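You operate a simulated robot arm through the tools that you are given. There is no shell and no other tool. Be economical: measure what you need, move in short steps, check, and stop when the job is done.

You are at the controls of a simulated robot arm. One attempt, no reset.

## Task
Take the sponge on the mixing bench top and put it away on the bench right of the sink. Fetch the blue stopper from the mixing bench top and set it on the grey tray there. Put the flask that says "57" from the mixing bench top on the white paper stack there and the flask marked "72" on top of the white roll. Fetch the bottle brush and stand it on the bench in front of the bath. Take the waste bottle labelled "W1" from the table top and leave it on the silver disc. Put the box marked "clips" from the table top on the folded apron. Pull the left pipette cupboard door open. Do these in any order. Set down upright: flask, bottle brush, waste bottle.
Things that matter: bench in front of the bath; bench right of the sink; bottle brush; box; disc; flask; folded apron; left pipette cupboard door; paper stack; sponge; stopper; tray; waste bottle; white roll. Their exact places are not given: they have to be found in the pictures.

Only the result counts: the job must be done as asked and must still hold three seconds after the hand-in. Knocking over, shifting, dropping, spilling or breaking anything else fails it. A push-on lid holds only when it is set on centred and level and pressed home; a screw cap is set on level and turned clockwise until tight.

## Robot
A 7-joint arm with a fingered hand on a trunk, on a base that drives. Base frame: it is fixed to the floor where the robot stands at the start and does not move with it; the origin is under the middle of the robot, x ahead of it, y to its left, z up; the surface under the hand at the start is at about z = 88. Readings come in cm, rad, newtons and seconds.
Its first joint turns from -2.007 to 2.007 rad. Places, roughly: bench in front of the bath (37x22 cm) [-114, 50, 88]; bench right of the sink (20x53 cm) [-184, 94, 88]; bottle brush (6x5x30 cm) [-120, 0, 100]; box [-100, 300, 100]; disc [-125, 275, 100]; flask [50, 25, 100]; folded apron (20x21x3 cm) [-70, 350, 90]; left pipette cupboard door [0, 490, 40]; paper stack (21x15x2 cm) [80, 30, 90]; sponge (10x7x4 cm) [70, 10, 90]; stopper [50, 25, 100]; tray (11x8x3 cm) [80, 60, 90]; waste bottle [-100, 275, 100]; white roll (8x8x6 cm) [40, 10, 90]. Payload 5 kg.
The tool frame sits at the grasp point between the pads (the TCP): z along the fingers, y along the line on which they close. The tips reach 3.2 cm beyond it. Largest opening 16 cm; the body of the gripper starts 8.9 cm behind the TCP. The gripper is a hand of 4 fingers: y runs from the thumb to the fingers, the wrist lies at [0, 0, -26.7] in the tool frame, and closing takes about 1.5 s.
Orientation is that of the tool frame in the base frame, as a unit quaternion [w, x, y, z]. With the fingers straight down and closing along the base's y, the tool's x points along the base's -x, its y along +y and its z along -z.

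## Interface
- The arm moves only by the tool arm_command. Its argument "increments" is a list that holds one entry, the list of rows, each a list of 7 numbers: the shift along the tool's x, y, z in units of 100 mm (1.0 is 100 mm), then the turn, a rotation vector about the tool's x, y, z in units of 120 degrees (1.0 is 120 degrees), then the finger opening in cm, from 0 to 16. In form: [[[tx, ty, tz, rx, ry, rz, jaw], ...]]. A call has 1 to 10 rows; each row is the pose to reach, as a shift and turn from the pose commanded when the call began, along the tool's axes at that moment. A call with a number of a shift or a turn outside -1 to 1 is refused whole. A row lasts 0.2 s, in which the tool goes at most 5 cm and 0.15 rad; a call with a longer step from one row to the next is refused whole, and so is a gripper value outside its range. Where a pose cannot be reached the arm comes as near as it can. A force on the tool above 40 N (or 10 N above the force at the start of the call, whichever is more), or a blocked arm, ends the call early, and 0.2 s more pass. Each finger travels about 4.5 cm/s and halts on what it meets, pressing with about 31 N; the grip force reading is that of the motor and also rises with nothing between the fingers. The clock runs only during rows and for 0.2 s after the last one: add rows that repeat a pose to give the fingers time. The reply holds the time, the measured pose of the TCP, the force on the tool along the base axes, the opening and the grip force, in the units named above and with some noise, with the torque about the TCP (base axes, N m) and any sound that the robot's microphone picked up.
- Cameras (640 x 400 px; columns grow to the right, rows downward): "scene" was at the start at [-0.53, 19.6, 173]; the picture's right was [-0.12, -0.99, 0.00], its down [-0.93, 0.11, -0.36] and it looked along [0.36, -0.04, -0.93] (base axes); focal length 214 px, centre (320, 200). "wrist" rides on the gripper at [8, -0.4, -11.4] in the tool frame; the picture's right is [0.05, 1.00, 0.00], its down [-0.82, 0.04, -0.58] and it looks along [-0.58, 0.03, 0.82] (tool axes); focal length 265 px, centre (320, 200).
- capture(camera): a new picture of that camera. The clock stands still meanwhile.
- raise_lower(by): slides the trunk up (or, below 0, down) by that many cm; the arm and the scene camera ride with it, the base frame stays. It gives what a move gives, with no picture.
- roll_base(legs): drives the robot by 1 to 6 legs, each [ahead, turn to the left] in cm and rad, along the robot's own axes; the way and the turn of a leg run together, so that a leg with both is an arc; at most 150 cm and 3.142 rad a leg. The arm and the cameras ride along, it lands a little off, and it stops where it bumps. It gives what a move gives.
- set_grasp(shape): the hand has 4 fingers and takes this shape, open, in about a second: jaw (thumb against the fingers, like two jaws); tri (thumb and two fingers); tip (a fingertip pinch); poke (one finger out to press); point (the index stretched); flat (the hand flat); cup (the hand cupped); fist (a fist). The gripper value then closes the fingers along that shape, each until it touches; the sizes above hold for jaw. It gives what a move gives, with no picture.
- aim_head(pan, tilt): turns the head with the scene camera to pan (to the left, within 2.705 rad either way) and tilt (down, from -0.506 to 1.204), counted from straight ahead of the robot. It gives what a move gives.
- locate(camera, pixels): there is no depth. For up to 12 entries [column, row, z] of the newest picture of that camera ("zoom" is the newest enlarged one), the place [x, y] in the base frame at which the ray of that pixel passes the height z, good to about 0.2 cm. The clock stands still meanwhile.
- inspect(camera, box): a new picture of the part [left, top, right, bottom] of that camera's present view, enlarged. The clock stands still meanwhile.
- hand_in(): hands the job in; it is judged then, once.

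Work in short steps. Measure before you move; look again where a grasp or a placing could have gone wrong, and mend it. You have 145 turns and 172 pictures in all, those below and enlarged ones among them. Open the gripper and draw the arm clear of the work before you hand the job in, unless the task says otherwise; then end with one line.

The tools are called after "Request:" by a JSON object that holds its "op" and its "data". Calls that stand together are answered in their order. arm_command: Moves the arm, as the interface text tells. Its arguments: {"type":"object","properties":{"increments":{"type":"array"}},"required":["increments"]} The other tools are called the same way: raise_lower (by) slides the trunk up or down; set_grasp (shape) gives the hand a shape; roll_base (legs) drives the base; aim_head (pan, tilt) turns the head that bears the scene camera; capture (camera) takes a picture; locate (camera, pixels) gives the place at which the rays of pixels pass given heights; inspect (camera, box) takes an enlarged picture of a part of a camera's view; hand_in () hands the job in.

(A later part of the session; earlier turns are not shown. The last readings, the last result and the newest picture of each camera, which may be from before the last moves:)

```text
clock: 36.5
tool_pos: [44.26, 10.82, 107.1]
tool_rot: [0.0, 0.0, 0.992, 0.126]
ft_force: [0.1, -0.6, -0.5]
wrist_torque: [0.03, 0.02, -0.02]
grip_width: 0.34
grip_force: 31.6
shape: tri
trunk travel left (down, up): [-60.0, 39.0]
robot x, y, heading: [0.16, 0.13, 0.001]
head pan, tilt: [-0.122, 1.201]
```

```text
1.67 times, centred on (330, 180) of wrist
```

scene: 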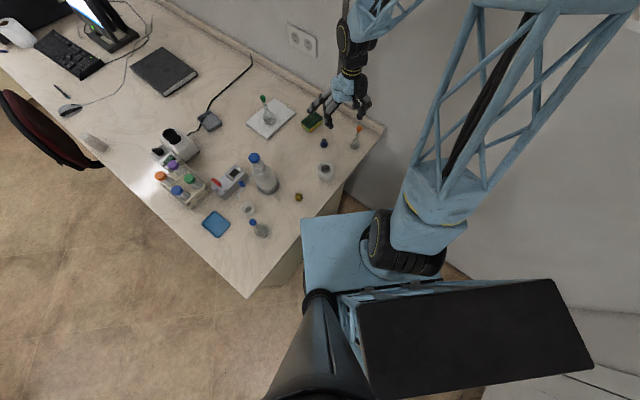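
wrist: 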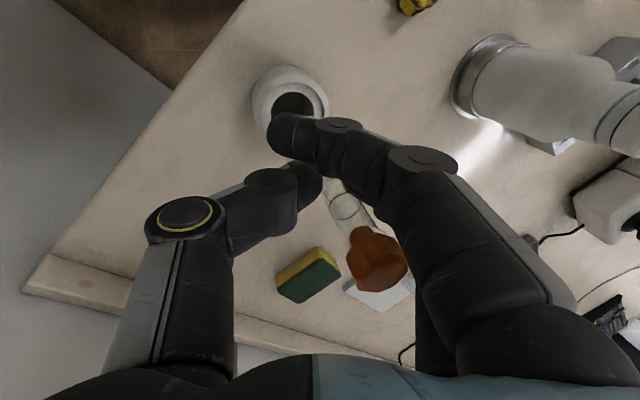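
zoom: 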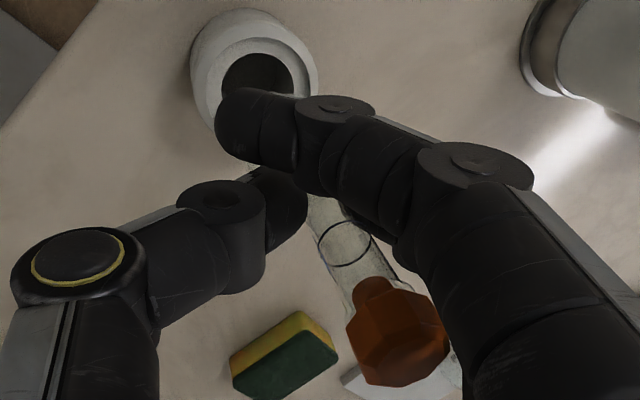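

Nearly centred (bulb ≈(44.3,11.8), roll (44.0,11.6)). Lower 4.6 cm with a small correction.

Request:
{"op": "arm_command", "data": {"increments": [[[0.02, -0.06, 0.19, 0, 0, 0, 0], [0.02, -0.11, 0.38, 0, 0, 0, 0], [0.02, -0.13, 0.44, 0, 0, 0, 0], [0.02, -0.13, 0.44, 0, 0, 0, 0]]]}}

Request:
{"op": "inspect", "data": {"camera": "scene", "box": [295, 120, 355, 190]}}

```text
clock: 37.5
tool_pos: [44.05, 10.66, 102.43]
tool_rot: [0.0, 0.0, 0.992, 0.125]
ft_force: [-0.4, -0.6, -0.7]
wrist_torque: [-0.01, -0.01, 0.01]
grip_width: 0.37
grip_force: 30.5
shape: tri
trunk travel left (down, up): [-60.0, 39.0]
robot x, y, heading: [-0.28, -0.09, -0.0]
head pan, tilt: [-0.122, 1.201]
```

```text
5.71 times, centred on (325, 155) of scene
```

zoom: 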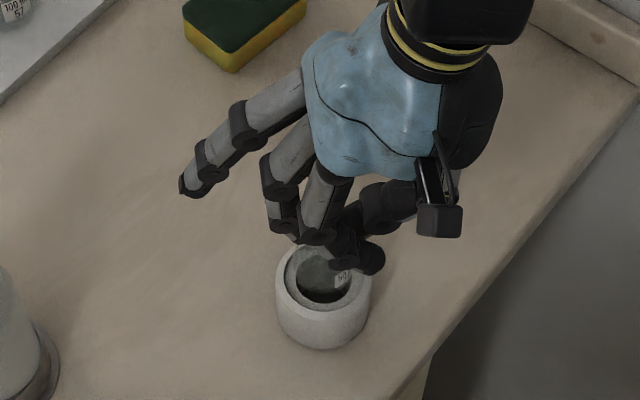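

The bulb is above the hole, centred. Creep down 0.5 cm steps.

Request:
{"op": "arm_command", "data": {"increments": [[[0, -0.006, 0.024, 0, 0, 0, 0], [0, -0.012, 0.048, 0, 0, 0, 0], [0, -0.012, 0.048, 0, 0, 0, 0]]]}}

Request:
{"op": "arm_command", "data": {"increments": [[[0, -0.006, 0.024, 0, 0, 0, 0], [0, -0.012, 0.048, 0, 0, 0, 0], [0, -0.012, 0.048, 0, 0, 0, 0]]]}}

Request:
{"op": "inspect", "data": {"camera": "scene", "box": [305, 140, 345, 185]}}

```text
clock: 38.3
tool_pos: [43.96, 10.85, 101.94]
tool_rot: [-0.001, 0.0, 0.992, 0.125]
ft_force: [0.0, -0.6, -0.1]
wrist_torque: [-0.02, -0.02, -0.05]
grip_width: 0.34
grip_force: 31.7
shape: tri
trunk travel left (down, up): [-60.0, 39.0]
robot x, y, heading: [-0.21, -0.06, 0.001]
head pan, tilt: [-0.122, 1.201]
```

```text
clock: 39.1
tool_pos: [44.04, 10.74, 101.4]
tool_rot: [0.001, 0.0, 0.992, 0.125]
ft_force: [-0.9, -1.9, 15.6]
wrist_torque: [0.25, 0.05, 0.02]
grip_width: 0.51
grip_force: 31.1
shape: tri
trunk travel left (down, up): [-60.0, 39.0]
robot x, y, heading: [-0.42, 0.11, 0.008]
head pan, tilt: [-0.122, 1.201]
```

```text
8.89 times, centred on (325, 162) of scene
```

zoom: 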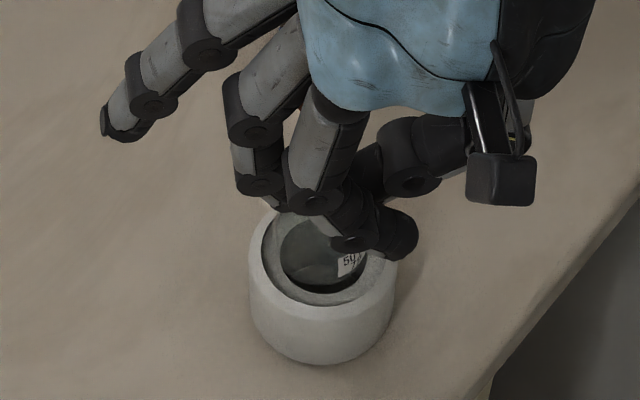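

Contact at 15.6 N with the bulb in the ring. Ease up 1 mm, open, and look.

Request:
{"op": "arm_command", "data": {"increments": [[[0, 0.002, -0.01, 0, 0, 0, 0.5], [0, 0.002, -0.01, 0, 0, 0, 1], [0, 0.002, -0.01, 0, 0, 0, 2], [0, 0.002, -0.01, 0, 0, 0, 4], [0, 0.002, -0.01, 0, 0, 0, 6], [0, 0.002, -0.01, 0, 0, 0, 8], [0, 0.002, -0.01, 0, 0, 0, 9], [0, 0.002, -0.01, 0, 0, 0, 9], [0, 0.002, -0.01, 0, 0, 0, 9]]]}}

Request:
{"op": "capture", "data": {"camera": "wrist"}}

Request:
{"op": "inspect", "data": {"camera": "scene", "box": [305, 140, 345, 185]}}

```text
clock: 41.1
tool_pos: [43.95, 10.76, 101.54]
tool_rot: [0.0, 0.0, 0.992, 0.125]
ft_force: [-0.4, 0.1, 0.9]
wrist_torque: [0.03, -0.01, 0.03]
grip_width: 8.94
grip_force: 0.2
shape: tri
trunk travel left (down, up): [-60.0, 39.0]
robot x, y, heading: [0.04, 0.05, 0.001]
head pan, tilt: [-0.122, 1.201]
```

```text
133 pictures are left
```

wrist: 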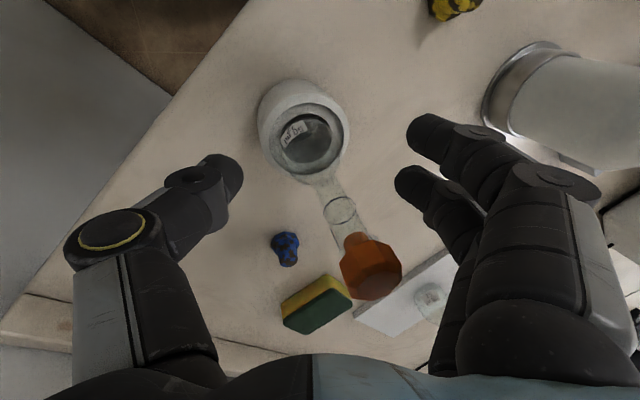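

```text
8.89 times, centred on (325, 162) of scene
```

zoom: 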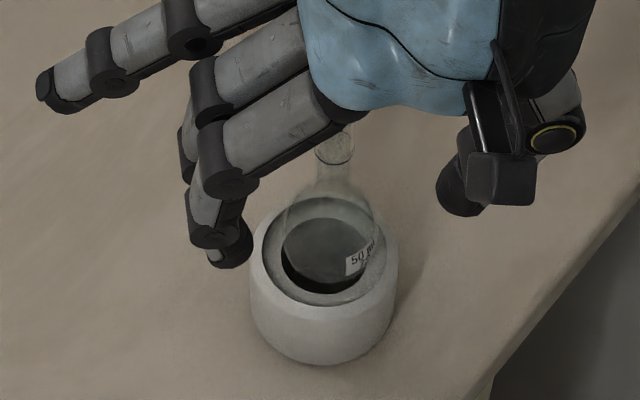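

Flask "72" is seated upright in the roll. Rise, level the tool, and go above the blue stopper at (59.3,10.4).

Request:
{"op": "arm_command", "data": {"increments": [[[0, 0.1, -0.388, 0, 0, 0, 9], [0, 0.199, -0.775, 0, 0, 0, 9], [0, 0.249, -0.969, 0, 0, 0, 9], [0, 0.249, -0.969, 0.06, 0, 0, 9], [0, 0.249, -0.969, 0.12, 0, 0, 9], [0, 0.249, -0.969, 0.12, 0, 0, 9]]]}}

Request:
{"op": "arm_command", "data": {"increments": [[[-0.4, 0, 0, 0, 0, 0, 8], [-0.8, 0, 0, 0, 0, 0, 8], [-1.0, 0, 0, 0, 0, 0, 8], [-1.0, 0, 0, 0, 0, 0, 8]]]}}

Request:
{"op": "arm_command", "data": {"increments": [[[-0.3, -0.03, 0, 0, 0, 0, 8], [-0.53, -0.03, 0.2, 0, 0, 0, 8], [-0.53, -0.03, 0.6, 0, 0, 0, 7], [-0.53, -0.03, 0.8, 0, 0, 0, 6], [-0.53, -0.03, 0.8, 0, 0, 0, 6], [-0.53, -0.03, 0.8, 0, 0, 0, 6]]]}}

Request:
{"op": "capture", "data": {"camera": "wrist"}}

Request:
{"op": "capture", "data": {"camera": "scene"}}

```text
clock: 42.5
tool_pos: [43.78, 10.71, 111.42]
tool_rot: [0.0, 0.001, 1.0, 0.001]
ft_force: [0.0, -0.3, -0.3]
wrist_torque: [0.02, 0.01, 0.03]
grip_width: 8.96
grip_force: 0.0
shape: tri
trunk travel left (down, up): [-60.0, 39.0]
robot x, y, heading: [-0.09, 0.29, -0.002]
head pan, tilt: [-0.122, 1.201]
```

```text
clock: 43.5
tool_pos: [53.9, 10.77, 111.58]
tool_rot: [0.0, -0.001, 1.0, 0.0]
ft_force: [-0.6, 1.0, -0.3]
wrist_torque: [-0.02, -0.01, 0.0]
grip_width: 8.08
grip_force: 0.0
shape: tri
trunk travel left (down, up): [-60.0, 39.0]
robot x, y, heading: [0.05, 0.54, -0.003]
head pan, tilt: [-0.122, 1.201]
```

```text
clock: 44.9
tool_pos: [59.27, 10.37, 103.47]
tool_rot: [0.0, 0.0, 1.0, 0.0]
ft_force: [0.5, 0.1, 0.0]
wrist_torque: [0.0, -0.01, 0.01]
grip_width: 6.09
grip_force: 0.0
shape: tri
trunk travel left (down, up): [-60.0, 39.0]
robot x, y, heading: [-0.06, -0.23, 0.002]
head pan, tilt: [-0.122, 1.201]
```

```text
131 pictures are left
```

wrist: 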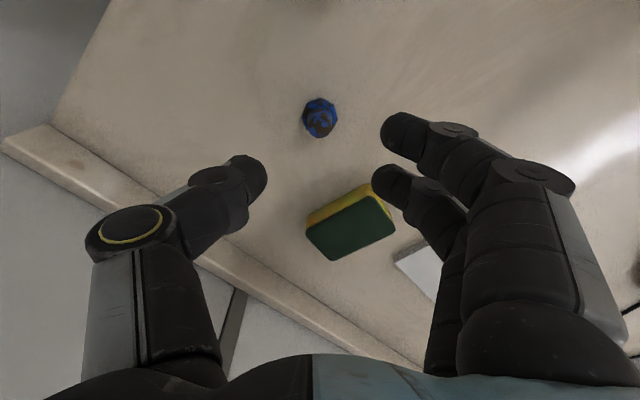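

```text
130 pictures are left
```

scene: 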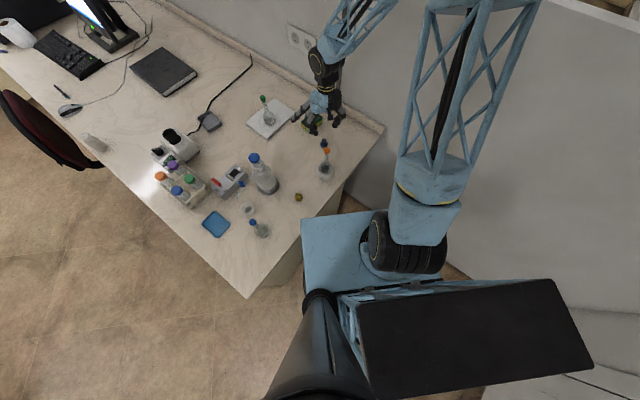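

Stopper centred at (320,118). Descend to z≈92.2 and close.

Request:
{"op": "arm_command", "data": {"increments": [[[0, 0, 0.4, 0, 0, 0, 6], [0, 0, 0.7, 0, 0, 0, 6], [0, 0, 0.9, 0, 0, 0, 6], [0, 0, 0.9, 0, 0, 0, 6]]]}}

Request:
{"op": "arm_command", "data": {"increments": [[[0, 0, 0.12, 0, 0, 0, 6], [0, 0, 0.22, 0, 0, 0, 6], [0, 0, 0.22, 0, 0, 0, 4], [0, 0, 0.22, 0, 0, 0, 0], [0, 0, 0.22, 0, 0, 0, 0], [0, 0, 0.22, 0, 0, 0, 0], [0, 0, 0.22, 0, 0, 0, 0], [0, 0, 0.22, 0, 0, 0, 0]]]}}

Request:
{"op": "capture", "data": {"camera": "wrist"}}

```text
clock: 45.9
tool_pos: [59.31, 10.32, 94.68]
tool_rot: [0.0, 0.0, 1.0, 0.0]
ft_force: [-0.5, 0.0, 0.7]
wrist_torque: [0.02, 0.0, -0.01]
grip_width: 6.06
grip_force: 0.0
shape: tri
trunk travel left (down, up): [-60.0, 39.0]
robot x, y, heading: [0.13, -0.24, 0.0]
head pan, tilt: [-0.122, 1.201]
```

```text
clock: 47.7
tool_pos: [59.26, 10.51, 92.29]
tool_rot: [-0.001, 0.0, 1.0, 0.0]
ft_force: [-1.3, -0.4, 1.3]
wrist_torque: [-0.03, -0.05, 0.0]
grip_width: 0.64
grip_force: 31.3
shape: tri
trunk travel left (down, up): [-60.0, 39.0]
robot x, y, heading: [0.26, 0.12, -0.002]
head pan, tilt: [-0.122, 1.201]
```

```text
129 pictures are left
```

wrist: 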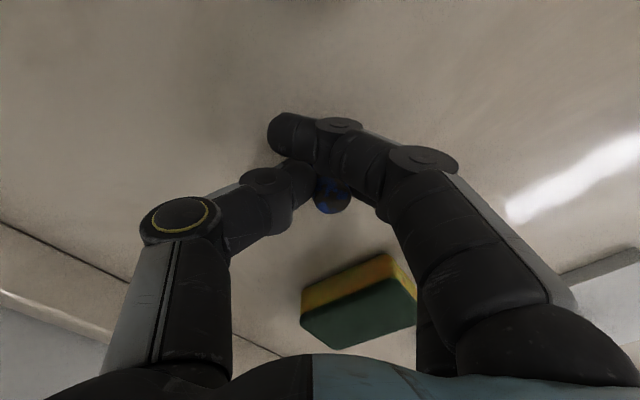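

Gripping at 0.64 cm with 31 N. Lift and travel towards the tray at (77.7,63).

Request:
{"op": "arm_command", "data": {"increments": [[[0, 0, -0.3, 0, 0, 0, 0], [0, 0, -0.7, 0, 0, 0, 0], [0, 0, -1.0, 0, 0, 0, 0], [0, 0, -1.0, 0, 0, 0, 0]]]}}

Request:
{"op": "capture", "data": {"camera": "wrist"}}

Request:
{"op": "arm_command", "data": {"increments": [[[0, 0, -0.4, 0, 0, 0, 0], [0, 0, -0.8, 0, 0, 0, 0], [0, 0.4, -1.0, 0, 0, 0, 0], [-0.1, 0.8, -1.0, 0, 0, 0, 0], [-0.2, 1.0, -1.0, 0, 0, 0, 0], [-0.2, 1.0, -1.0, 0, 0, 0, 0]]]}}

Request:
{"op": "arm_command", "data": {"increments": [[[-0.1, 0.4, 0, 0, 0, 0, 0], [-0.2, 0.8, 0, 0, 0, 0, 0], [-0.3, 1.0, 0, 0, 0, 0, 0], [-0.3, 1.0, 0, 0, 0, 0, 0]]]}}

Request:
{"op": "arm_command", "data": {"increments": [[[-0.1, 0.4, 0, 0, 0, 0, 0], [-0.2, 0.8, 0, 0, 0, 0, 0], [-0.3, 1.0, 0, 0, 0, 0, 0], [-0.3, 1.0, 0, 0, 0, 0, 0]]]}}

Request:
{"op": "arm_command", "data": {"increments": [[[-0.15, 0.4, 0, 0, 0, 0, 0], [-0.3, 0.8, 0, 0, 0, 0, 0], [-0.5, 1.0, 0, 0, 0, 0, 0], [-0.5, 1.0, 0, 0, 0, 0, 0]]]}}

Request:
{"op": "capture", "data": {"camera": "wrist"}}

Request:
{"op": "capture", "data": {"camera": "scene"}}

```text
clock: 48.7
tool_pos: [59.14, 10.48, 102.42]
tool_rot: [0.0, 0.0, 1.0, 0.0]
ft_force: [0.9, 0.7, -0.7]
wrist_torque: [-0.01, 0.01, -0.01]
grip_width: 0.59
grip_force: 31.0
shape: tri
trunk travel left (down, up): [-60.0, 39.0]
robot x, y, heading: [-0.03, -0.08, -0.002]
head pan, tilt: [-0.122, 1.201]
```

```text
128 pictures are left
```

wrist: 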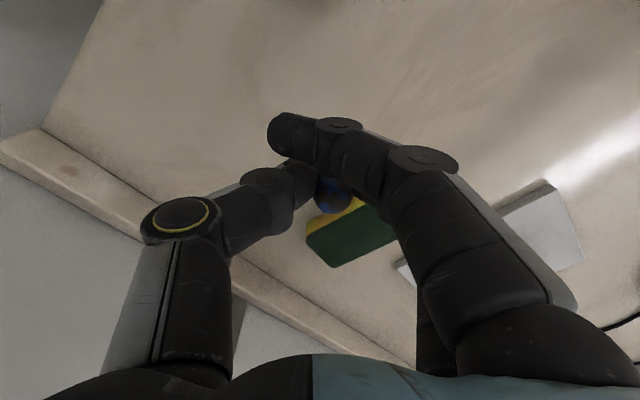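

```text
clock: 50.1
tool_pos: [61.32, 20.42, 112.29]
tool_rot: [0.001, 0.0, 1.0, 0.001]
ft_force: [0.5, 0.0, 0.7]
wrist_torque: [0.01, 0.0, 0.03]
grip_width: 0.6
grip_force: 31.0
shape: tri
trunk travel left (down, up): [-60.0, 39.0]
robot x, y, heading: [0.12, 0.34, -0.001]
head pan, tilt: [-0.122, 1.201]
```

```text
clock: 51.1
tool_pos: [64.28, 30.47, 112.27]
tool_rot: [0.0, 0.0, 1.0, 0.0]
ft_force: [0.4, 0.2, 0.6]
wrist_torque: [-0.03, -0.01, 0.0]
grip_width: 0.56
grip_force: 31.4
shape: tri
trunk travel left (down, up): [-60.0, 39.0]
robot x, y, heading: [-0.14, 0.14, 0.004]
head pan, tilt: [-0.122, 1.201]
```

```text
clock: 52.1
tool_pos: [67.32, 40.55, 112.15]
tool_rot: [0.0, 0.0, 1.0, 0.0]
ft_force: [-1.3, 1.1, -0.7]
wrist_torque: [-0.03, 0.01, -0.02]
grip_width: 0.6
grip_force: 30.7
shape: tri
trunk travel left (down, up): [-60.0, 39.0]
robot x, y, heading: [-0.14, -0.03, -0.002]
head pan, tilt: [-0.122, 1.201]
```

```text
clock: 53.1
tool_pos: [72.21, 50.45, 112.4]
tool_rot: [0.0, -0.001, 1.0, 0.0]
ft_force: [-0.8, 0.2, -0.5]
wrist_torque: [-0.01, 0.01, 0.02]
grip_width: 0.59
grip_force: 31.1
shape: tri
trunk travel left (down, up): [-60.0, 39.0]
robot x, y, heading: [-0.18, 0.04, 0.003]
head pan, tilt: [-0.122, 1.201]
```

```text
127 pictures are left
```

wrist: 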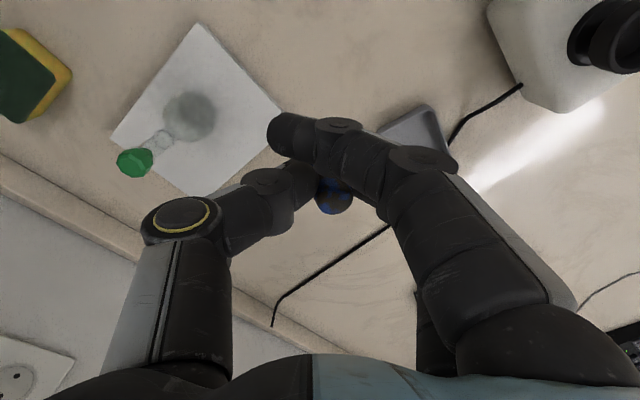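

```text
126 pictures are left
```

scene: 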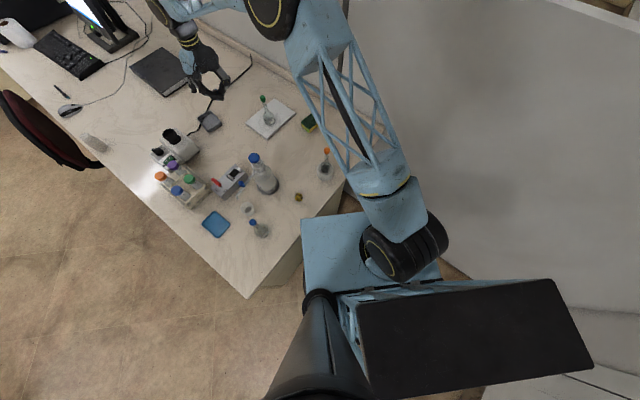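

The stopper is held at (335,190). I measure the tray corners in the scene view.

Request:
{"op": "inspect", "data": {"camera": "scene", "box": [140, 90, 230, 170]}}

Request:
{"op": "locate", "data": {"camera": "wrist", "pixels": [[425, 105, 91], [455, 165, 91], [380, 133, 91]]}}

```text
5.00 times, centred on (185, 130) of scene
```

zoom: 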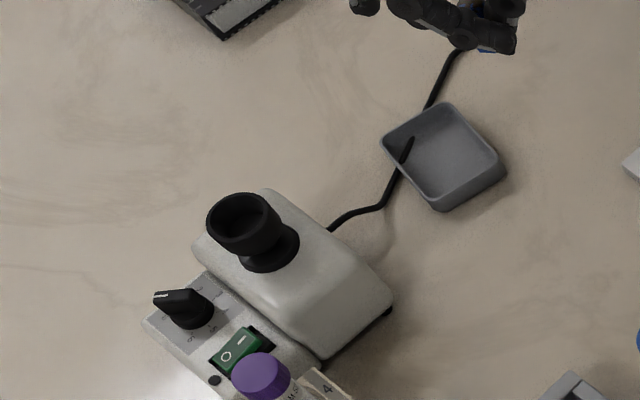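

```text
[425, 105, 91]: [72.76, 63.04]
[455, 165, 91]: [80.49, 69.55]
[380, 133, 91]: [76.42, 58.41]
```

Locate the tray's floor centre and the mixer's nearest parts.

Request:
{"op": "locate", "data": {"camera": "zoom", "pixels": [[447, 158, 89], [383, 148, 91], [450, 103, 91], [507, 165, 91], [438, 210, 88], [300, 240, 97], [390, 300, 93], [265, 190, 95]]}}

```text
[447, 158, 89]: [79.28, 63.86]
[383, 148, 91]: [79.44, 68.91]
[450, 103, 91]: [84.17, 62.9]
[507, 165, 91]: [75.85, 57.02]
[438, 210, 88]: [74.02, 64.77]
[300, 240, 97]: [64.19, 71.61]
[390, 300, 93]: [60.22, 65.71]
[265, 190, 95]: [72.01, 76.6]
```

Tray centre ≈(78,63). Move above it and descend to z≈94.5, then look.

Request:
{"op": "arm_command", "data": {"increments": [[[-0.2, 0.4, 0, 0, 0, 0, 0], [-0.4, 0.8, 0, 0, 0, 0, 0], [-0.58, 1.0, 0, 0, 0, 0, 0], [-0.58, 1.0, 0.2, 0, 0, 0, 0], [-0.58, 1.0, 0.2, 0, 0, 0, 0]]]}}

Request:
{"op": "arm_command", "data": {"increments": [[[0, 0.23, 0.3, 0, 0, 0, 0], [0, 0.23, 0.7, 0, 0, 0, 0], [0, 0.23, 1.0, 0, 0, 0, 0], [0, 0.23, 1.0, 0, 0, 0, 0]]]}}

Request:
{"op": "capture", "data": {"camera": "wrist"}}

Request:
{"op": "inspect", "data": {"camera": "scene", "box": [160, 60, 260, 150]}}

```text
clock: 54.3
tool_pos: [78.03, 60.5, 110.45]
tool_rot: [-0.001, -0.001, 1.0, 0.0]
ft_force: [-0.4, -0.5, -0.2]
wrist_torque: [-0.01, -0.02, 0.02]
grip_width: 0.59
grip_force: 31.3
shape: tri
trunk travel left (down, up): [-60.0, 39.0]
robot x, y, heading: [-0.26, 0.18, 0.006]
head pan, tilt: [-0.122, 1.201]
```

```text
clock: 55.3
tool_pos: [78.07, 62.52, 100.44]
tool_rot: [0.0, 0.0, 1.0, 0.0]
ft_force: [0.1, 0.4, -0.5]
wrist_torque: [0.03, 0.01, -0.01]
grip_width: 0.56
grip_force: 31.1
shape: tri
trunk travel left (down, up): [-60.0, 39.0]
robot x, y, heading: [0.14, 0.3, 0.001]
head pan, tilt: [-0.122, 1.201]
```

```text
124 pictures are left
```

wrist: 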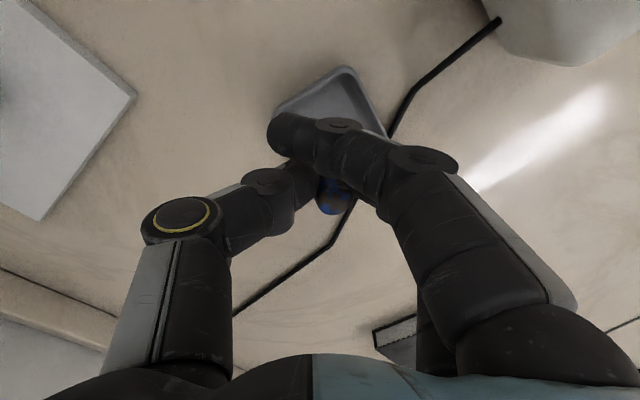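

```text
4.44 times, centred on (210, 105) of scene
```

zoom: 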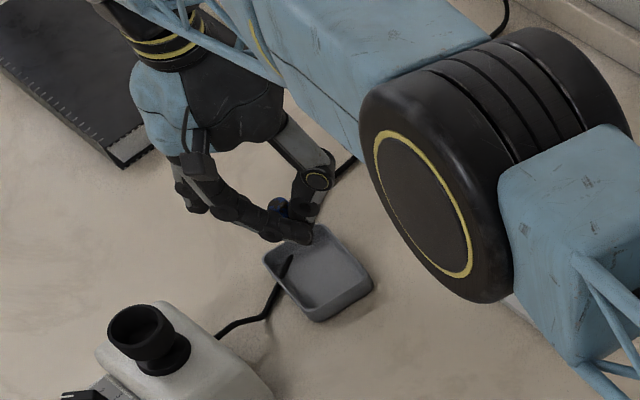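

The elbow joint shows near the flask "57" in this view; I check where it is before lowering further.

Request:
{"op": "capture", "data": {"camera": "scene"}}

Request:
{"op": "locate", "data": {"camera": "scene", "pixels": [[237, 98, 105], [237, 98, 115], [237, 98, 130], [265, 112, 105], [265, 112, 115], [265, 112, 130]]}}

```text
122 pictures are left
```

scene: 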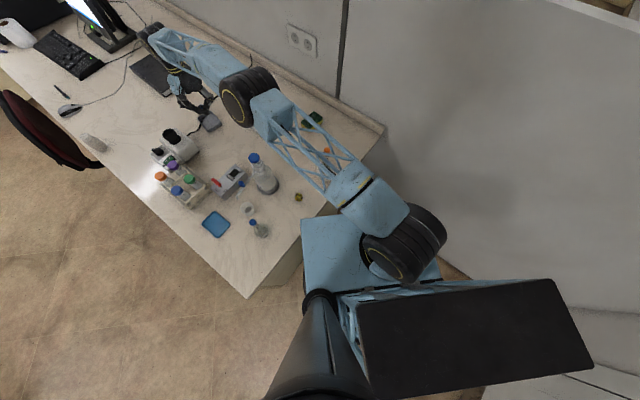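

```text
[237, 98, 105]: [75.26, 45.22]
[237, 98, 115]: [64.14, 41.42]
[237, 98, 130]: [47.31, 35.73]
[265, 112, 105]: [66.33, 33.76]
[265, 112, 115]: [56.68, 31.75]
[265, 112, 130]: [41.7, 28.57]
```

The elbow hides flask "57". I raise the trunk 20 cm (the whole arm rides up) to gain elbow clearance and check the flask.

Request:
{"op": "raise_lower", "data": {"by": 20}}

Request:
{"op": "capture", "data": {"camera": "scene"}}

Request:
{"op": "capture", "data": {"camera": "wrist"}}

```text
clock: 57.5
tool_pos: [78.08, 62.54, 120.26]
tool_rot: [0.0, -0.001, 1.0, 0.0]
ft_force: [0.6, 0.2, 0.4]
wrist_torque: [0.02, 0.0, 0.03]
grip_width: 0.56
grip_force: 30.9
shape: tri
trunk travel left (down, up): [-80.0, 19.0]
robot x, y, heading: [0.24, -0.09, 0.006]
head pan, tilt: [-0.122, 1.201]
```

```text
121 pictures are left
```

scene: 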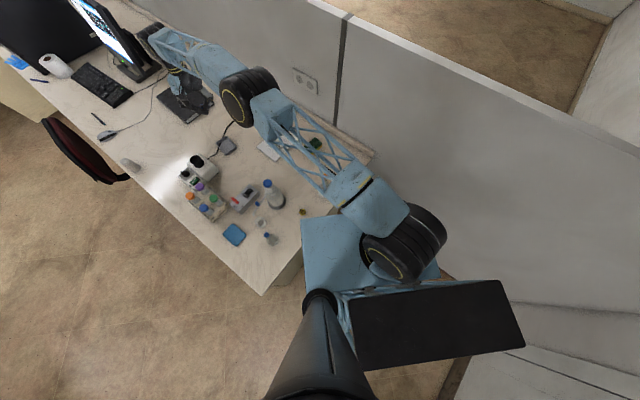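

```text
120 pictures are left
```

wrist: 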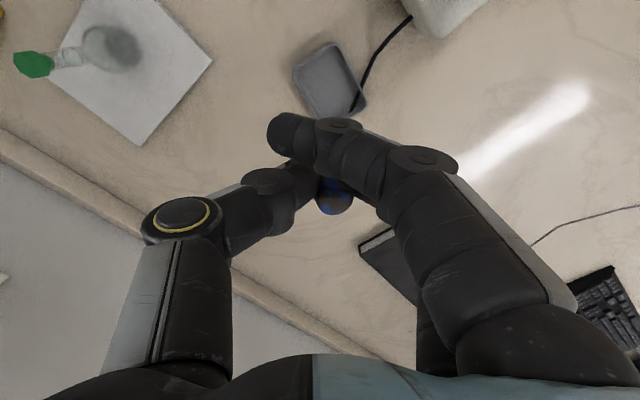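

Flask "57" still stands. The tray centre shows at (329,82), so y≈63.7; I now lower the arm with +0.9 cm in y.

Request:
{"op": "arm_command", "data": {"increments": [[[0, 0.09, 0.4, 0, 0, 0, 0], [0, 0.09, 0.8, 0, 0, 0, 0], [0, 0.09, 1.0, 0, 0, 0, 0], [0, 0.09, 1.0, 0, 0, 0, 0]]]}}

Request:
{"op": "arm_command", "data": {"increments": [[[0, 0, 0.4, 0, 0, 0, 0], [0, 0, 0.8, 0, 0, 0, 0], [0, 0, 1.0, 0, 0, 0, 0], [0, 0, 1.0, 0, 0, 0, 0]]]}}

Request:
{"op": "capture", "data": {"camera": "wrist"}}

Request:
{"op": "capture", "data": {"camera": "scene"}}

```text
clock: 58.5
tool_pos: [77.81, 63.37, 110.25]
tool_rot: [0.001, 0.0, 1.0, 0.001]
ft_force: [0.5, 0.2, 0.7]
wrist_torque: [0.04, -0.03, 0.0]
grip_width: 0.56
grip_force: 31.0
shape: tri
trunk travel left (down, up): [-80.0, 19.0]
robot x, y, heading: [-0.06, -0.3, -0.002]
head pan, tilt: [-0.122, 1.201]
```

```text
clock: 59.5
tool_pos: [77.06, 62.53, 100.54]
tool_rot: [0.0, 0.0, 1.0, -0.001]
ft_force: [0.1, 0.3, -0.1]
wrist_torque: [0.0, -0.02, 0.01]
grip_width: 0.59
grip_force: 31.4
shape: tri
out of reach, approached as far as the arm can: row 2, 3, 4
trunk travel left (down, up): [-80.0, 19.0]
robot x, y, heading: [-0.19, 0.1, 0.002]
head pan, tilt: [-0.122, 1.201]
```

```text
119 pictures are left
```

wrist: 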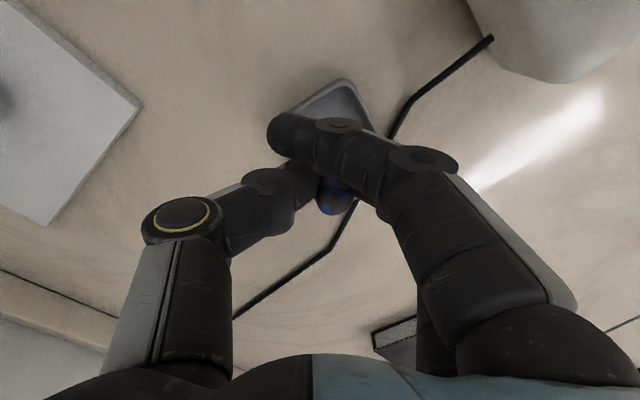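

```text
118 pictures are left
```

scene: 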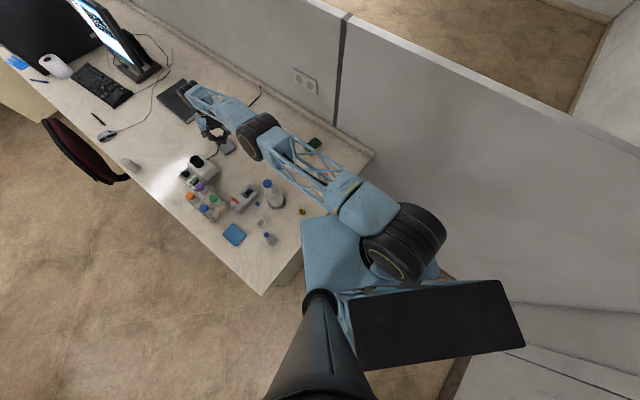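

The arm is nearly stretched (so the elbow is high and clear); the stopper is over the tray. I lower with the trunk by 7 cm instead.

Request:
{"op": "raise_lower", "data": {"by": -6.8}}

Request:
{"op": "inspect", "data": {"camera": "scene", "box": [170, 80, 270, 170]}}

Request:
{"op": "capture", "data": {"camera": "wrist"}}

```text
clock: 60.5
tool_pos: [77.07, 62.59, 93.8]
tool_rot: [0.0, 0.0, 1.0, 0.0]
ft_force: [-0.6, -0.7, -0.4]
wrist_torque: [-0.01, 0.01, 0.0]
grip_width: 0.6
grip_force: 30.6
shape: tri
trunk travel left (down, up): [-73.2, 25.8]
robot x, y, heading: [0.09, -0.18, 0.004]
head pan, tilt: [-0.122, 1.201]
```

```text
4.44 times, centred on (220, 125) of scene
```

zoom: 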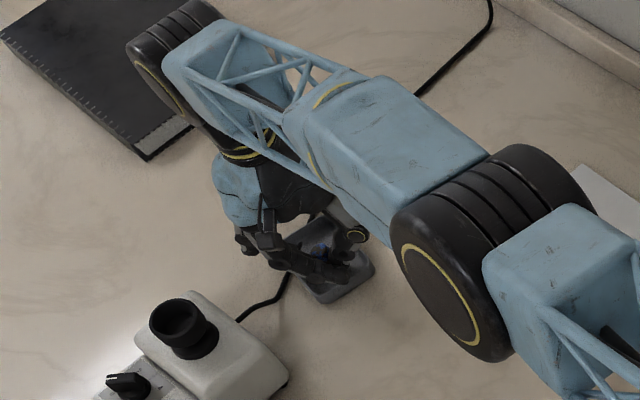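

```text
116 pictures are left
```

wrist: 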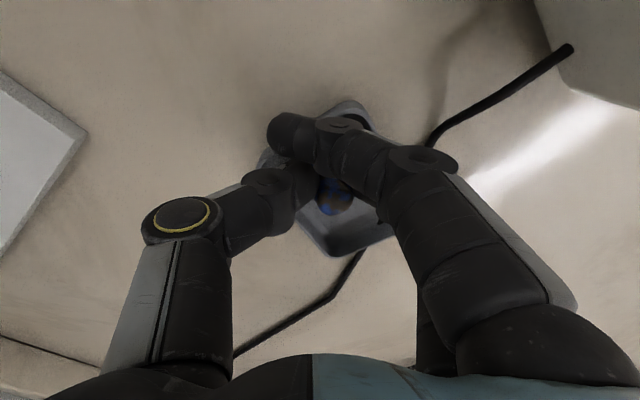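

The stopper is inside the tray walls; about 0.5 cm above the floor. Lower 0.5 cm and release.

Request:
{"op": "raise_lower", "data": {"by": -0.6}}

Request:
{"op": "arm_command", "data": {"increments": [[[0, 0, 0, 0, 0, 0, 1], [0, 0, 0, 0, 0, 0, 2], [0, 0, 0, 0, 0, 0, 3], [0, 0, 0, 0, 0, 0, 4], [0, 0, 0, 0, 0, 0, 4], [0, 0, 0, 0, 0, 0, 4]]]}}

Request:
{"op": "capture", "data": {"camera": "wrist"}}

```text
clock: 61.1
tool_pos: [77.14, 62.53, 93.13]
tool_rot: [0.0, 0.001, 1.0, 0.0]
ft_force: [0.7, 0.4, 0.1]
wrist_torque: [0.01, 0.02, 0.0]
grip_width: 0.55
grip_force: 31.2
shape: tri
trunk travel left (down, up): [-72.6, 26.4]
robot x, y, heading: [-0.08, -0.22, -0.002]
head pan, tilt: [-0.122, 1.201]
```

```text
clock: 62.5
tool_pos: [77.12, 62.53, 93.14]
tool_rot: [0.0, 0.0, 1.0, 0.0]
ft_force: [0.9, -1.3, 4.6]
wrist_torque: [0.05, 0.07, 0.06]
grip_width: 3.65
grip_force: 0.1
shape: tri
trunk travel left (down, up): [-72.6, 26.4]
robot x, y, heading: [0.28, 0.11, 0.002]
head pan, tilt: [-0.122, 1.201]
```

```text
115 pictures are left
```

wrist: 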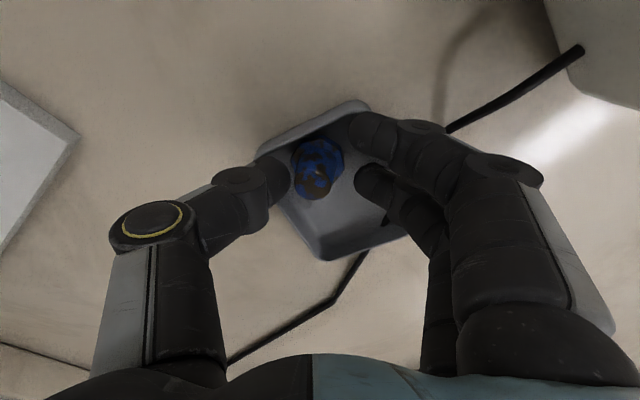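

The stopper stands in the tray; the fingers touch the walls slightly, so I set 3 cm and rise with the trunk.

Request:
{"op": "arm_command", "data": {"increments": [[[0, 0, 0, 0, 0, 0, 3.3], [0, 0, 0, 0, 0, 0, 3.3]]]}}

Request:
{"op": "raise_lower", "data": {"by": 20}}

Request:
{"op": "capture", "data": {"camera": "wrist"}}

Request:
{"op": "inspect", "data": {"camera": "scene", "box": [170, 80, 350, 220]}}

```text
clock: 63.1
tool_pos: [77.12, 62.61, 93.06]
tool_rot: [0.0, 0.001, 1.0, 0.001]
ft_force: [0.6, 1.1, 5.2]
wrist_torque: [0.02, -0.01, -0.07]
grip_width: 1.68
grip_force: 22.1
shape: tri
trunk travel left (down, up): [-72.6, 26.4]
robot x, y, heading: [-0.28, 0.14, -0.003]
head pan, tilt: [-0.122, 1.201]
```

```text
clock: 65.3
tool_pos: [77.05, 62.63, 112.95]
tool_rot: [0.0, 0.001, 1.0, -0.001]
ft_force: [0.6, 0.1, -0.4]
wrist_torque: [-0.03, 0.0, 0.0]
grip_width: 0.57
grip_force: 31.3
shape: tri
trunk travel left (down, up): [-92.6, 6.4]
robot x, y, heading: [-0.22, -0.45, -0.0]
head pan, tilt: [-0.122, 1.201]
```

```text
114 pictures are left
```

wrist: 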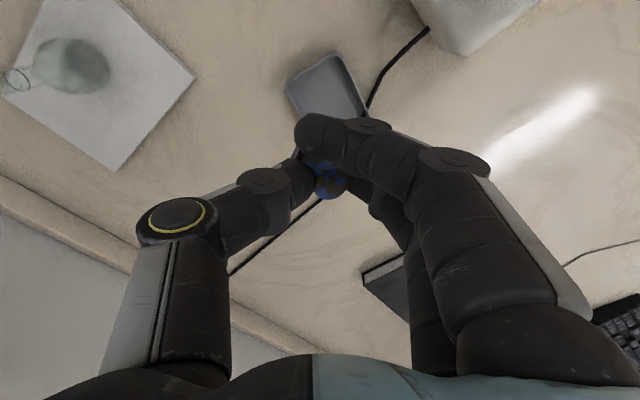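

```text
2.86 times, centred on (260, 150) of scene
```

zoom: 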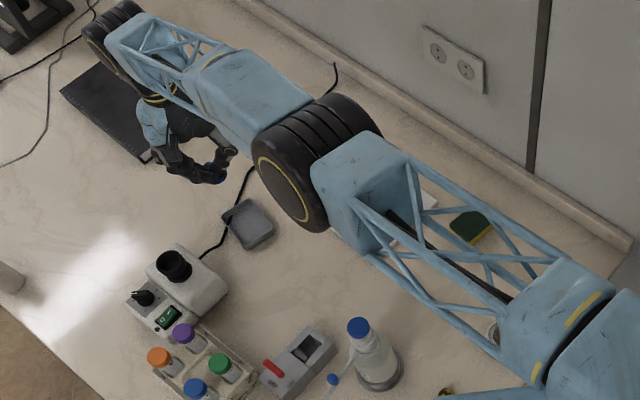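

Commanding a smaller opening re-gripped the stopper. Lower again by 19.9, open to 4 and lift without changing the fingers.

Request:
{"op": "raise_lower", "data": {"by": -19.6}}

Request:
{"op": "capture", "data": {"camera": "wrist"}}

```text
clock: 67.4
tool_pos: [77.12, 62.51, 93.61]
tool_rot: [0.0, 0.0, 1.0, -0.001]
ft_force: [-0.7, 0.0, 1.7]
wrist_torque: [0.04, 0.04, 0.01]
grip_width: 0.59
grip_force: 31.0
shape: tri
trunk travel left (down, up): [-73.0, 26.0]
robot x, y, heading: [0.12, 0.0, -0.001]
head pan, tilt: [-0.122, 1.201]
```

```text
112 pictures are left
```

wrist: 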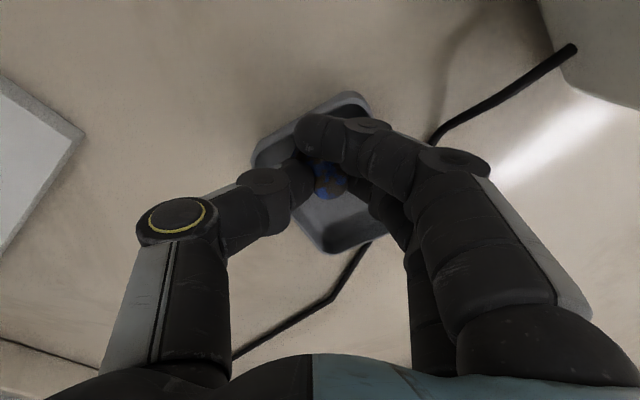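

Open to 3.6 and rise by trunk.

Request:
{"op": "arm_command", "data": {"increments": [[[0, 0, 0, 0, 0, 0, 1.5], [0, 0, 0, 0, 0, 0, 2.5], [0, 0, 0, 0, 0, 0, 3.6], [0, 0, 0, 0, 0, 0, 3.6], [0, 0, 0, 0, 0, 0, 3.6], [0, 0, 0, 0, 0, 0, 3.6]]]}}

Request:
{"op": "raise_lower", "data": {"by": 20}}

Request:
{"op": "capture", "data": {"camera": "wrist"}}

```text
clock: 68.8
tool_pos: [77.15, 62.56, 93.37]
tool_rot: [0.0, 0.0, 1.0, -0.001]
ft_force: [0.4, 0.0, 1.2]
wrist_torque: [-0.01, 0.07, 0.01]
grip_width: 3.49
grip_force: 0.0
shape: tri
trunk travel left (down, up): [-73.0, 26.0]
robot x, y, heading: [0.01, 0.13, 0.003]
head pan, tilt: [-0.122, 1.201]
```

```text
clock: 71.0
tool_pos: [77.08, 62.6, 113.48]
tool_rot: [0.001, 0.0, 1.0, 0.001]
ft_force: [-0.2, 0.1, 0.2]
wrist_torque: [-0.02, 0.0, -0.02]
grip_width: 3.57
grip_force: 0.0
shape: tri
trunk travel left (down, up): [-93.0, 6.0]
robot x, y, heading: [-0.13, 0.18, 0.001]
head pan, tilt: [-0.122, 1.201]
```

```text
111 pictures are left
```

wrist: 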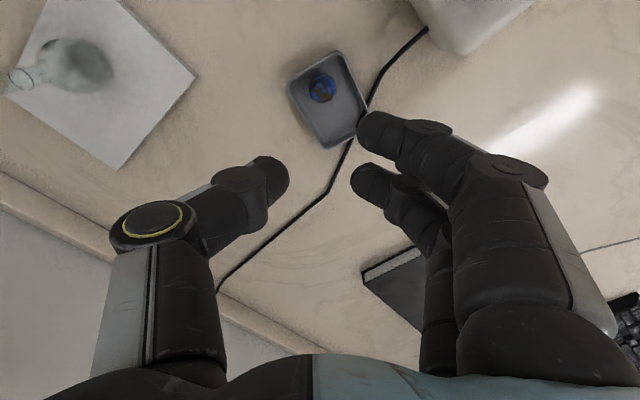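

The stopper lies in the tray. Now travel to the sponge (70.5,14.3) and take the jaw shape.

Request:
{"op": "arm_command", "data": {"increments": [[[0.05, -0.4, 0, 0, 0, 0, 5], [0.1, -0.8, 0, 0, 0, 0, 6], [0.15, -1.0, 0, 0, 0, 0, 8], [0.15, -1.0, 0, 0, 0, 0, 8]]]}}

Request:
{"op": "arm_command", "data": {"increments": [[[0.05, -0.4, 0, 0, 0, 0, 8], [0.1, -0.8, 0, 0, 0, 0, 8], [0.15, -1.0, 0, 0, 0, 0, 8], [0.15, -1.0, 0, 0, 0, 0, 8]]]}}

Request:
{"op": "arm_command", "data": {"increments": [[[0.05, -0.4, 0, 0, 0, 0, 8], [0.1, -0.8, 0, 0, 0, 0, 8], [0.15, -1.0, 0, 0, 0, 0, 8], [0.15, -1.0, 0, 0, 0, 0, 8]]]}}

Request:
{"op": "arm_command", "data": {"increments": [[[0.05, -0.4, 0, 0, 0, 0, 8], [0.1, -0.8, 0, 0, 0, 0, 8], [0.15, -1.0, 0, 0, 0, 0, 8], [0.15, -1.0, 0, 0, 0, 0, 8]]]}}

Request:
{"op": "set_grasp", "data": {"shape": "jaw"}}

Request:
{"op": "capture", "data": {"camera": "wrist"}}

Request:
{"op": "inspect", "data": {"camera": "scene", "box": [180, 100, 380, 220]}}

```text
clock: 72.0
tool_pos: [75.54, 52.57, 113.3]
tool_rot: [0.0, 0.001, 1.0, 0.0]
ft_force: [0.2, 0.5, -0.9]
wrist_torque: [-0.01, -0.02, -0.01]
grip_width: 7.91
grip_force: 0.1
shape: tri
trunk travel left (down, up): [-93.0, 6.0]
robot x, y, heading: [0.09, 0.02, 0.001]
head pan, tilt: [-0.122, 1.201]
```

```text
clock: 73.0
tool_pos: [74.08, 42.66, 113.29]
tool_rot: [0.0, 0.0, 1.0, 0.0]
ft_force: [-0.1, -0.7, 0.0]
wrist_torque: [-0.02, -0.04, -0.01]
grip_width: 7.95
grip_force: 0.1
shape: tri
trunk travel left (down, up): [-93.0, 6.0]
robot x, y, heading: [-0.07, -0.13, -0.003]
head pan, tilt: [-0.122, 1.201]
```

```text
clock: 74.0
tool_pos: [72.7, 32.46, 113.59]
tool_rot: [0.0, 0.001, 1.0, 0.001]
ft_force: [-0.7, 1.0, -0.2]
wrist_torque: [-0.01, 0.02, -0.04]
grip_width: 7.95
grip_force: 0.1
shape: tri
trunk travel left (down, up): [-93.0, 6.0]
robot x, y, heading: [-0.11, -0.12, -0.002]
head pan, tilt: [-0.122, 1.201]
```

```text
clock: 75.0
tool_pos: [71.19, 22.66, 113.57]
tool_rot: [0.0, 0.001, 1.0, 0.0]
ft_force: [1.2, -0.3, 0.3]
wrist_torque: [-0.05, -0.02, 0.01]
grip_width: 7.94
grip_force: 0.1
shape: tri
trunk travel left (down, up): [-93.0, 6.0]
robot x, y, heading: [0.06, 0.25, 0.003]
head pan, tilt: [-0.122, 1.201]
```

```text
clock: 75.9
tool_pos: [71.18, 22.71, 113.62]
tool_rot: [0.0, 0.0, 1.0, 0.0]
ft_force: [0.1, -0.2, -0.3]
wrist_torque: [-0.04, -0.01, 0.04]
grip_width: 15.98
grip_force: 0.1
shape: jaw
trunk travel left (down, up): [-93.0, 6.0]
robot x, y, heading: [0.42, -0.3, 0.005]
head pan, tilt: [-0.122, 1.201]
```

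```text
110 pictures are left
```

wrist: 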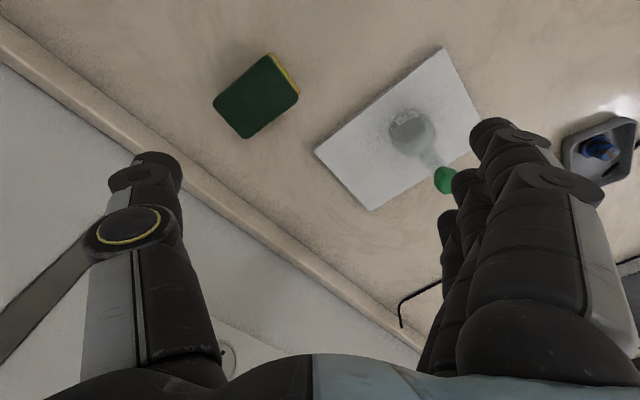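

```text
3.20 times, centred on (280, 160) of scene
```

zoom: 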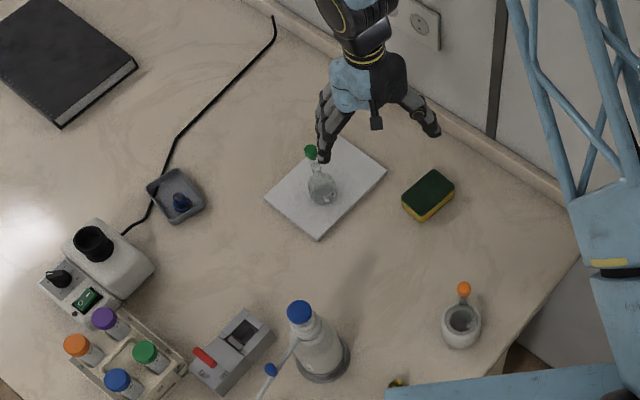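

All three placed items stand well. Now measure the sponge's top corners.

Request:
{"op": "locate", "data": {"camera": "wrist", "pixels": [[214, 101, 92], [268, 57, 92], [298, 97, 92], [245, 138, 92], [256, 98, 92]]}}

```text
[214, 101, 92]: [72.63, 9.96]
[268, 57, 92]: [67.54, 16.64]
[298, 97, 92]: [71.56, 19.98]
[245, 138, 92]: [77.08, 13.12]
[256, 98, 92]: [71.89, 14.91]
```

Sponge centre (72.2,14.9), short axis along (0.79,0.6). Turn the tool by +0.44 about its z, move over it and descend part way.

Request:
{"op": "arm_command", "data": {"increments": [[[-0.03, -0.3, 0, 0, 0, 0.06, 14], [-0.07, -0.6, 0, 0, 0, 0.12, 12], [-0.1, -0.78, 0, 0, 0, 0.18, 12], [-0.1, -0.78, 0, 0, 0, 0.24, 12], [-0.1, -0.78, 0, 0, 0, 0.3, 12], [-0.1, -0.78, 0, 0, 0, 0.37, 12], [-0.1, -0.78, 0, 0, 0, 0.44, 12], [-0.1, -0.78, 0, 0, 0, 0.44, 12]]]}}

Request:
{"op": "raise_lower", "data": {"by": -13}}

Request:
{"op": "capture", "data": {"camera": "wrist"}}

Request:
{"op": "capture", "data": {"camera": "scene"}}

```text
clock: 77.7
tool_pos: [72.17, 14.67, 113.49]
tool_rot: [0.001, 0.445, 0.895, 0.001]
ft_force: [-0.9, 0.8, -0.4]
wrist_torque: [0.01, 0.0, -0.03]
grip_width: 12.01
grip_force: 0.2
shape: jaw
trunk travel left (down, up): [-93.0, 6.0]
robot x, y, heading: [0.21, 0.45, 0.002]
head pan, tilt: [-0.122, 1.201]
```

```text
clock: 79.2
tool_pos: [72.06, 14.79, 100.5]
tool_rot: [0.0, 0.444, 0.896, 0.0]
ft_force: [0.6, -0.8, 0.0]
wrist_torque: [-0.01, -0.01, 0.01]
grip_width: 12.04
grip_force: 0.0
shape: jaw
trunk travel left (down, up): [-80.0, 19.0]
robot x, y, heading: [-0.01, -0.09, 0.001]
head pan, tilt: [-0.122, 1.201]
```

```text
108 pictures are left
```

wrist: 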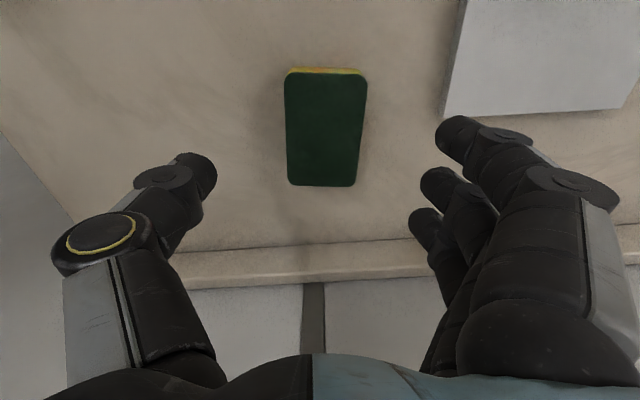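

```text
107 pictures are left
```

scene: 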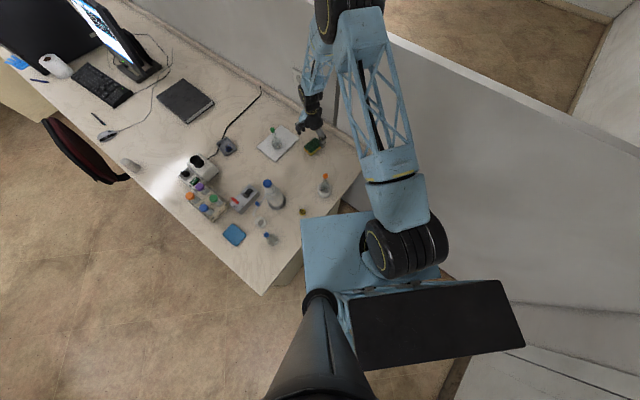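

Aligned with the sponge (cols 286–366). Narrow to 10 cm, shift +0.4 along y, descend to z≈91.7 and close.

Request:
{"op": "arm_command", "data": {"increments": [[[0, 0.04, 0, 0, 0, 0, 10], [0, 0.04, 0.1, 0, 0, 0, 10], [0, 0.04, 0.4, 0, 0, 0, 10], [0, 0.04, 0.7, 0, 0, 0, 10], [0, 0.04, 0.88, 0, 0, 0, 10], [0, 0.04, 0.88, 0, 0, 0, 10]]]}}

Request:
{"op": "arm_command", "data": {"increments": [[[0, 0, 0, 0, 0, 0, 6], [0, 0, 0, 0, 0, 0, 2], [0, 0, 0, 0, 0, 0, 2], [0, 0, 0, 0, 0, 0, 2], [0, 0, 0, 0, 0, 0, 2], [0, 0, 0, 0, 0, 0, 2], [0, 0, 0, 0, 0, 0, 2]]]}}

Request:
{"op": "arm_command", "data": {"increments": [[[0, 0, -0.4, 0, 0, 0, 2], [0, 0, -0.8, 0, 0, 0, 2], [0, 0, -1.0, 0, 0, 0, 2], [0, 0, -1.0, 0, 0, 0, 2]]]}}

Request:
{"op": "capture", "data": {"camera": "wrist"}}

```text
clock: 80.6
tool_pos: [72.53, 14.97, 91.7]
tool_rot: [0.0, 0.444, 0.896, 0.0]
ft_force: [0.4, 0.2, 0.1]
wrist_torque: [0.0, 0.0, 0.03]
grip_width: 10.09
grip_force: 0.1
shape: jaw
trunk travel left (down, up): [-80.0, 19.0]
robot x, y, heading: [-0.25, -0.12, 0.001]
head pan, tilt: [-0.122, 1.201]
```

```text
clock: 82.2
tool_pos: [72.48, 15.03, 91.72]
tool_rot: [0.0, 0.445, 0.896, 0.0]
ft_force: [0.0, 0.2, -0.1]
wrist_torque: [0.0, 0.05, 0.01]
grip_width: 5.57
grip_force: 31.4
shape: jaw
trunk travel left (down, up): [-80.0, 19.0]
robot x, y, heading: [0.11, -0.04, 0.001]
head pan, tilt: [-0.122, 1.201]
```

```text
clock: 83.2
tool_pos: [72.58, 14.82, 101.61]
tool_rot: [0.0, 0.445, 0.896, -0.001]
ft_force: [-0.4, 0.4, 0.2]
wrist_torque: [-0.01, 0.0, 0.03]
grip_width: 5.57
grip_force: 31.1
shape: jaw
trunk travel left (down, up): [-80.0, 19.0]
robot x, y, heading: [0.01, -0.01, 0.003]
head pan, tilt: [-0.122, 1.201]
```

```text
106 pictures are left
```

wrist: 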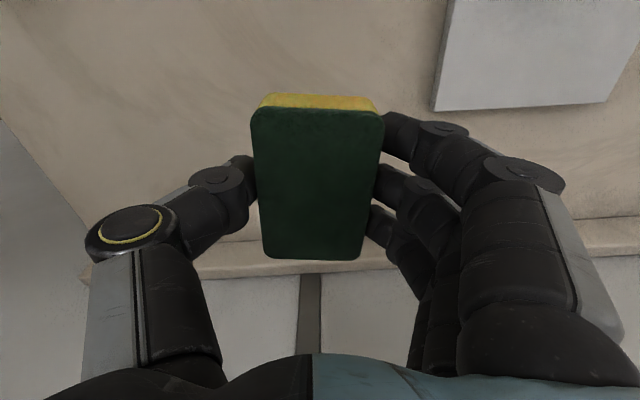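

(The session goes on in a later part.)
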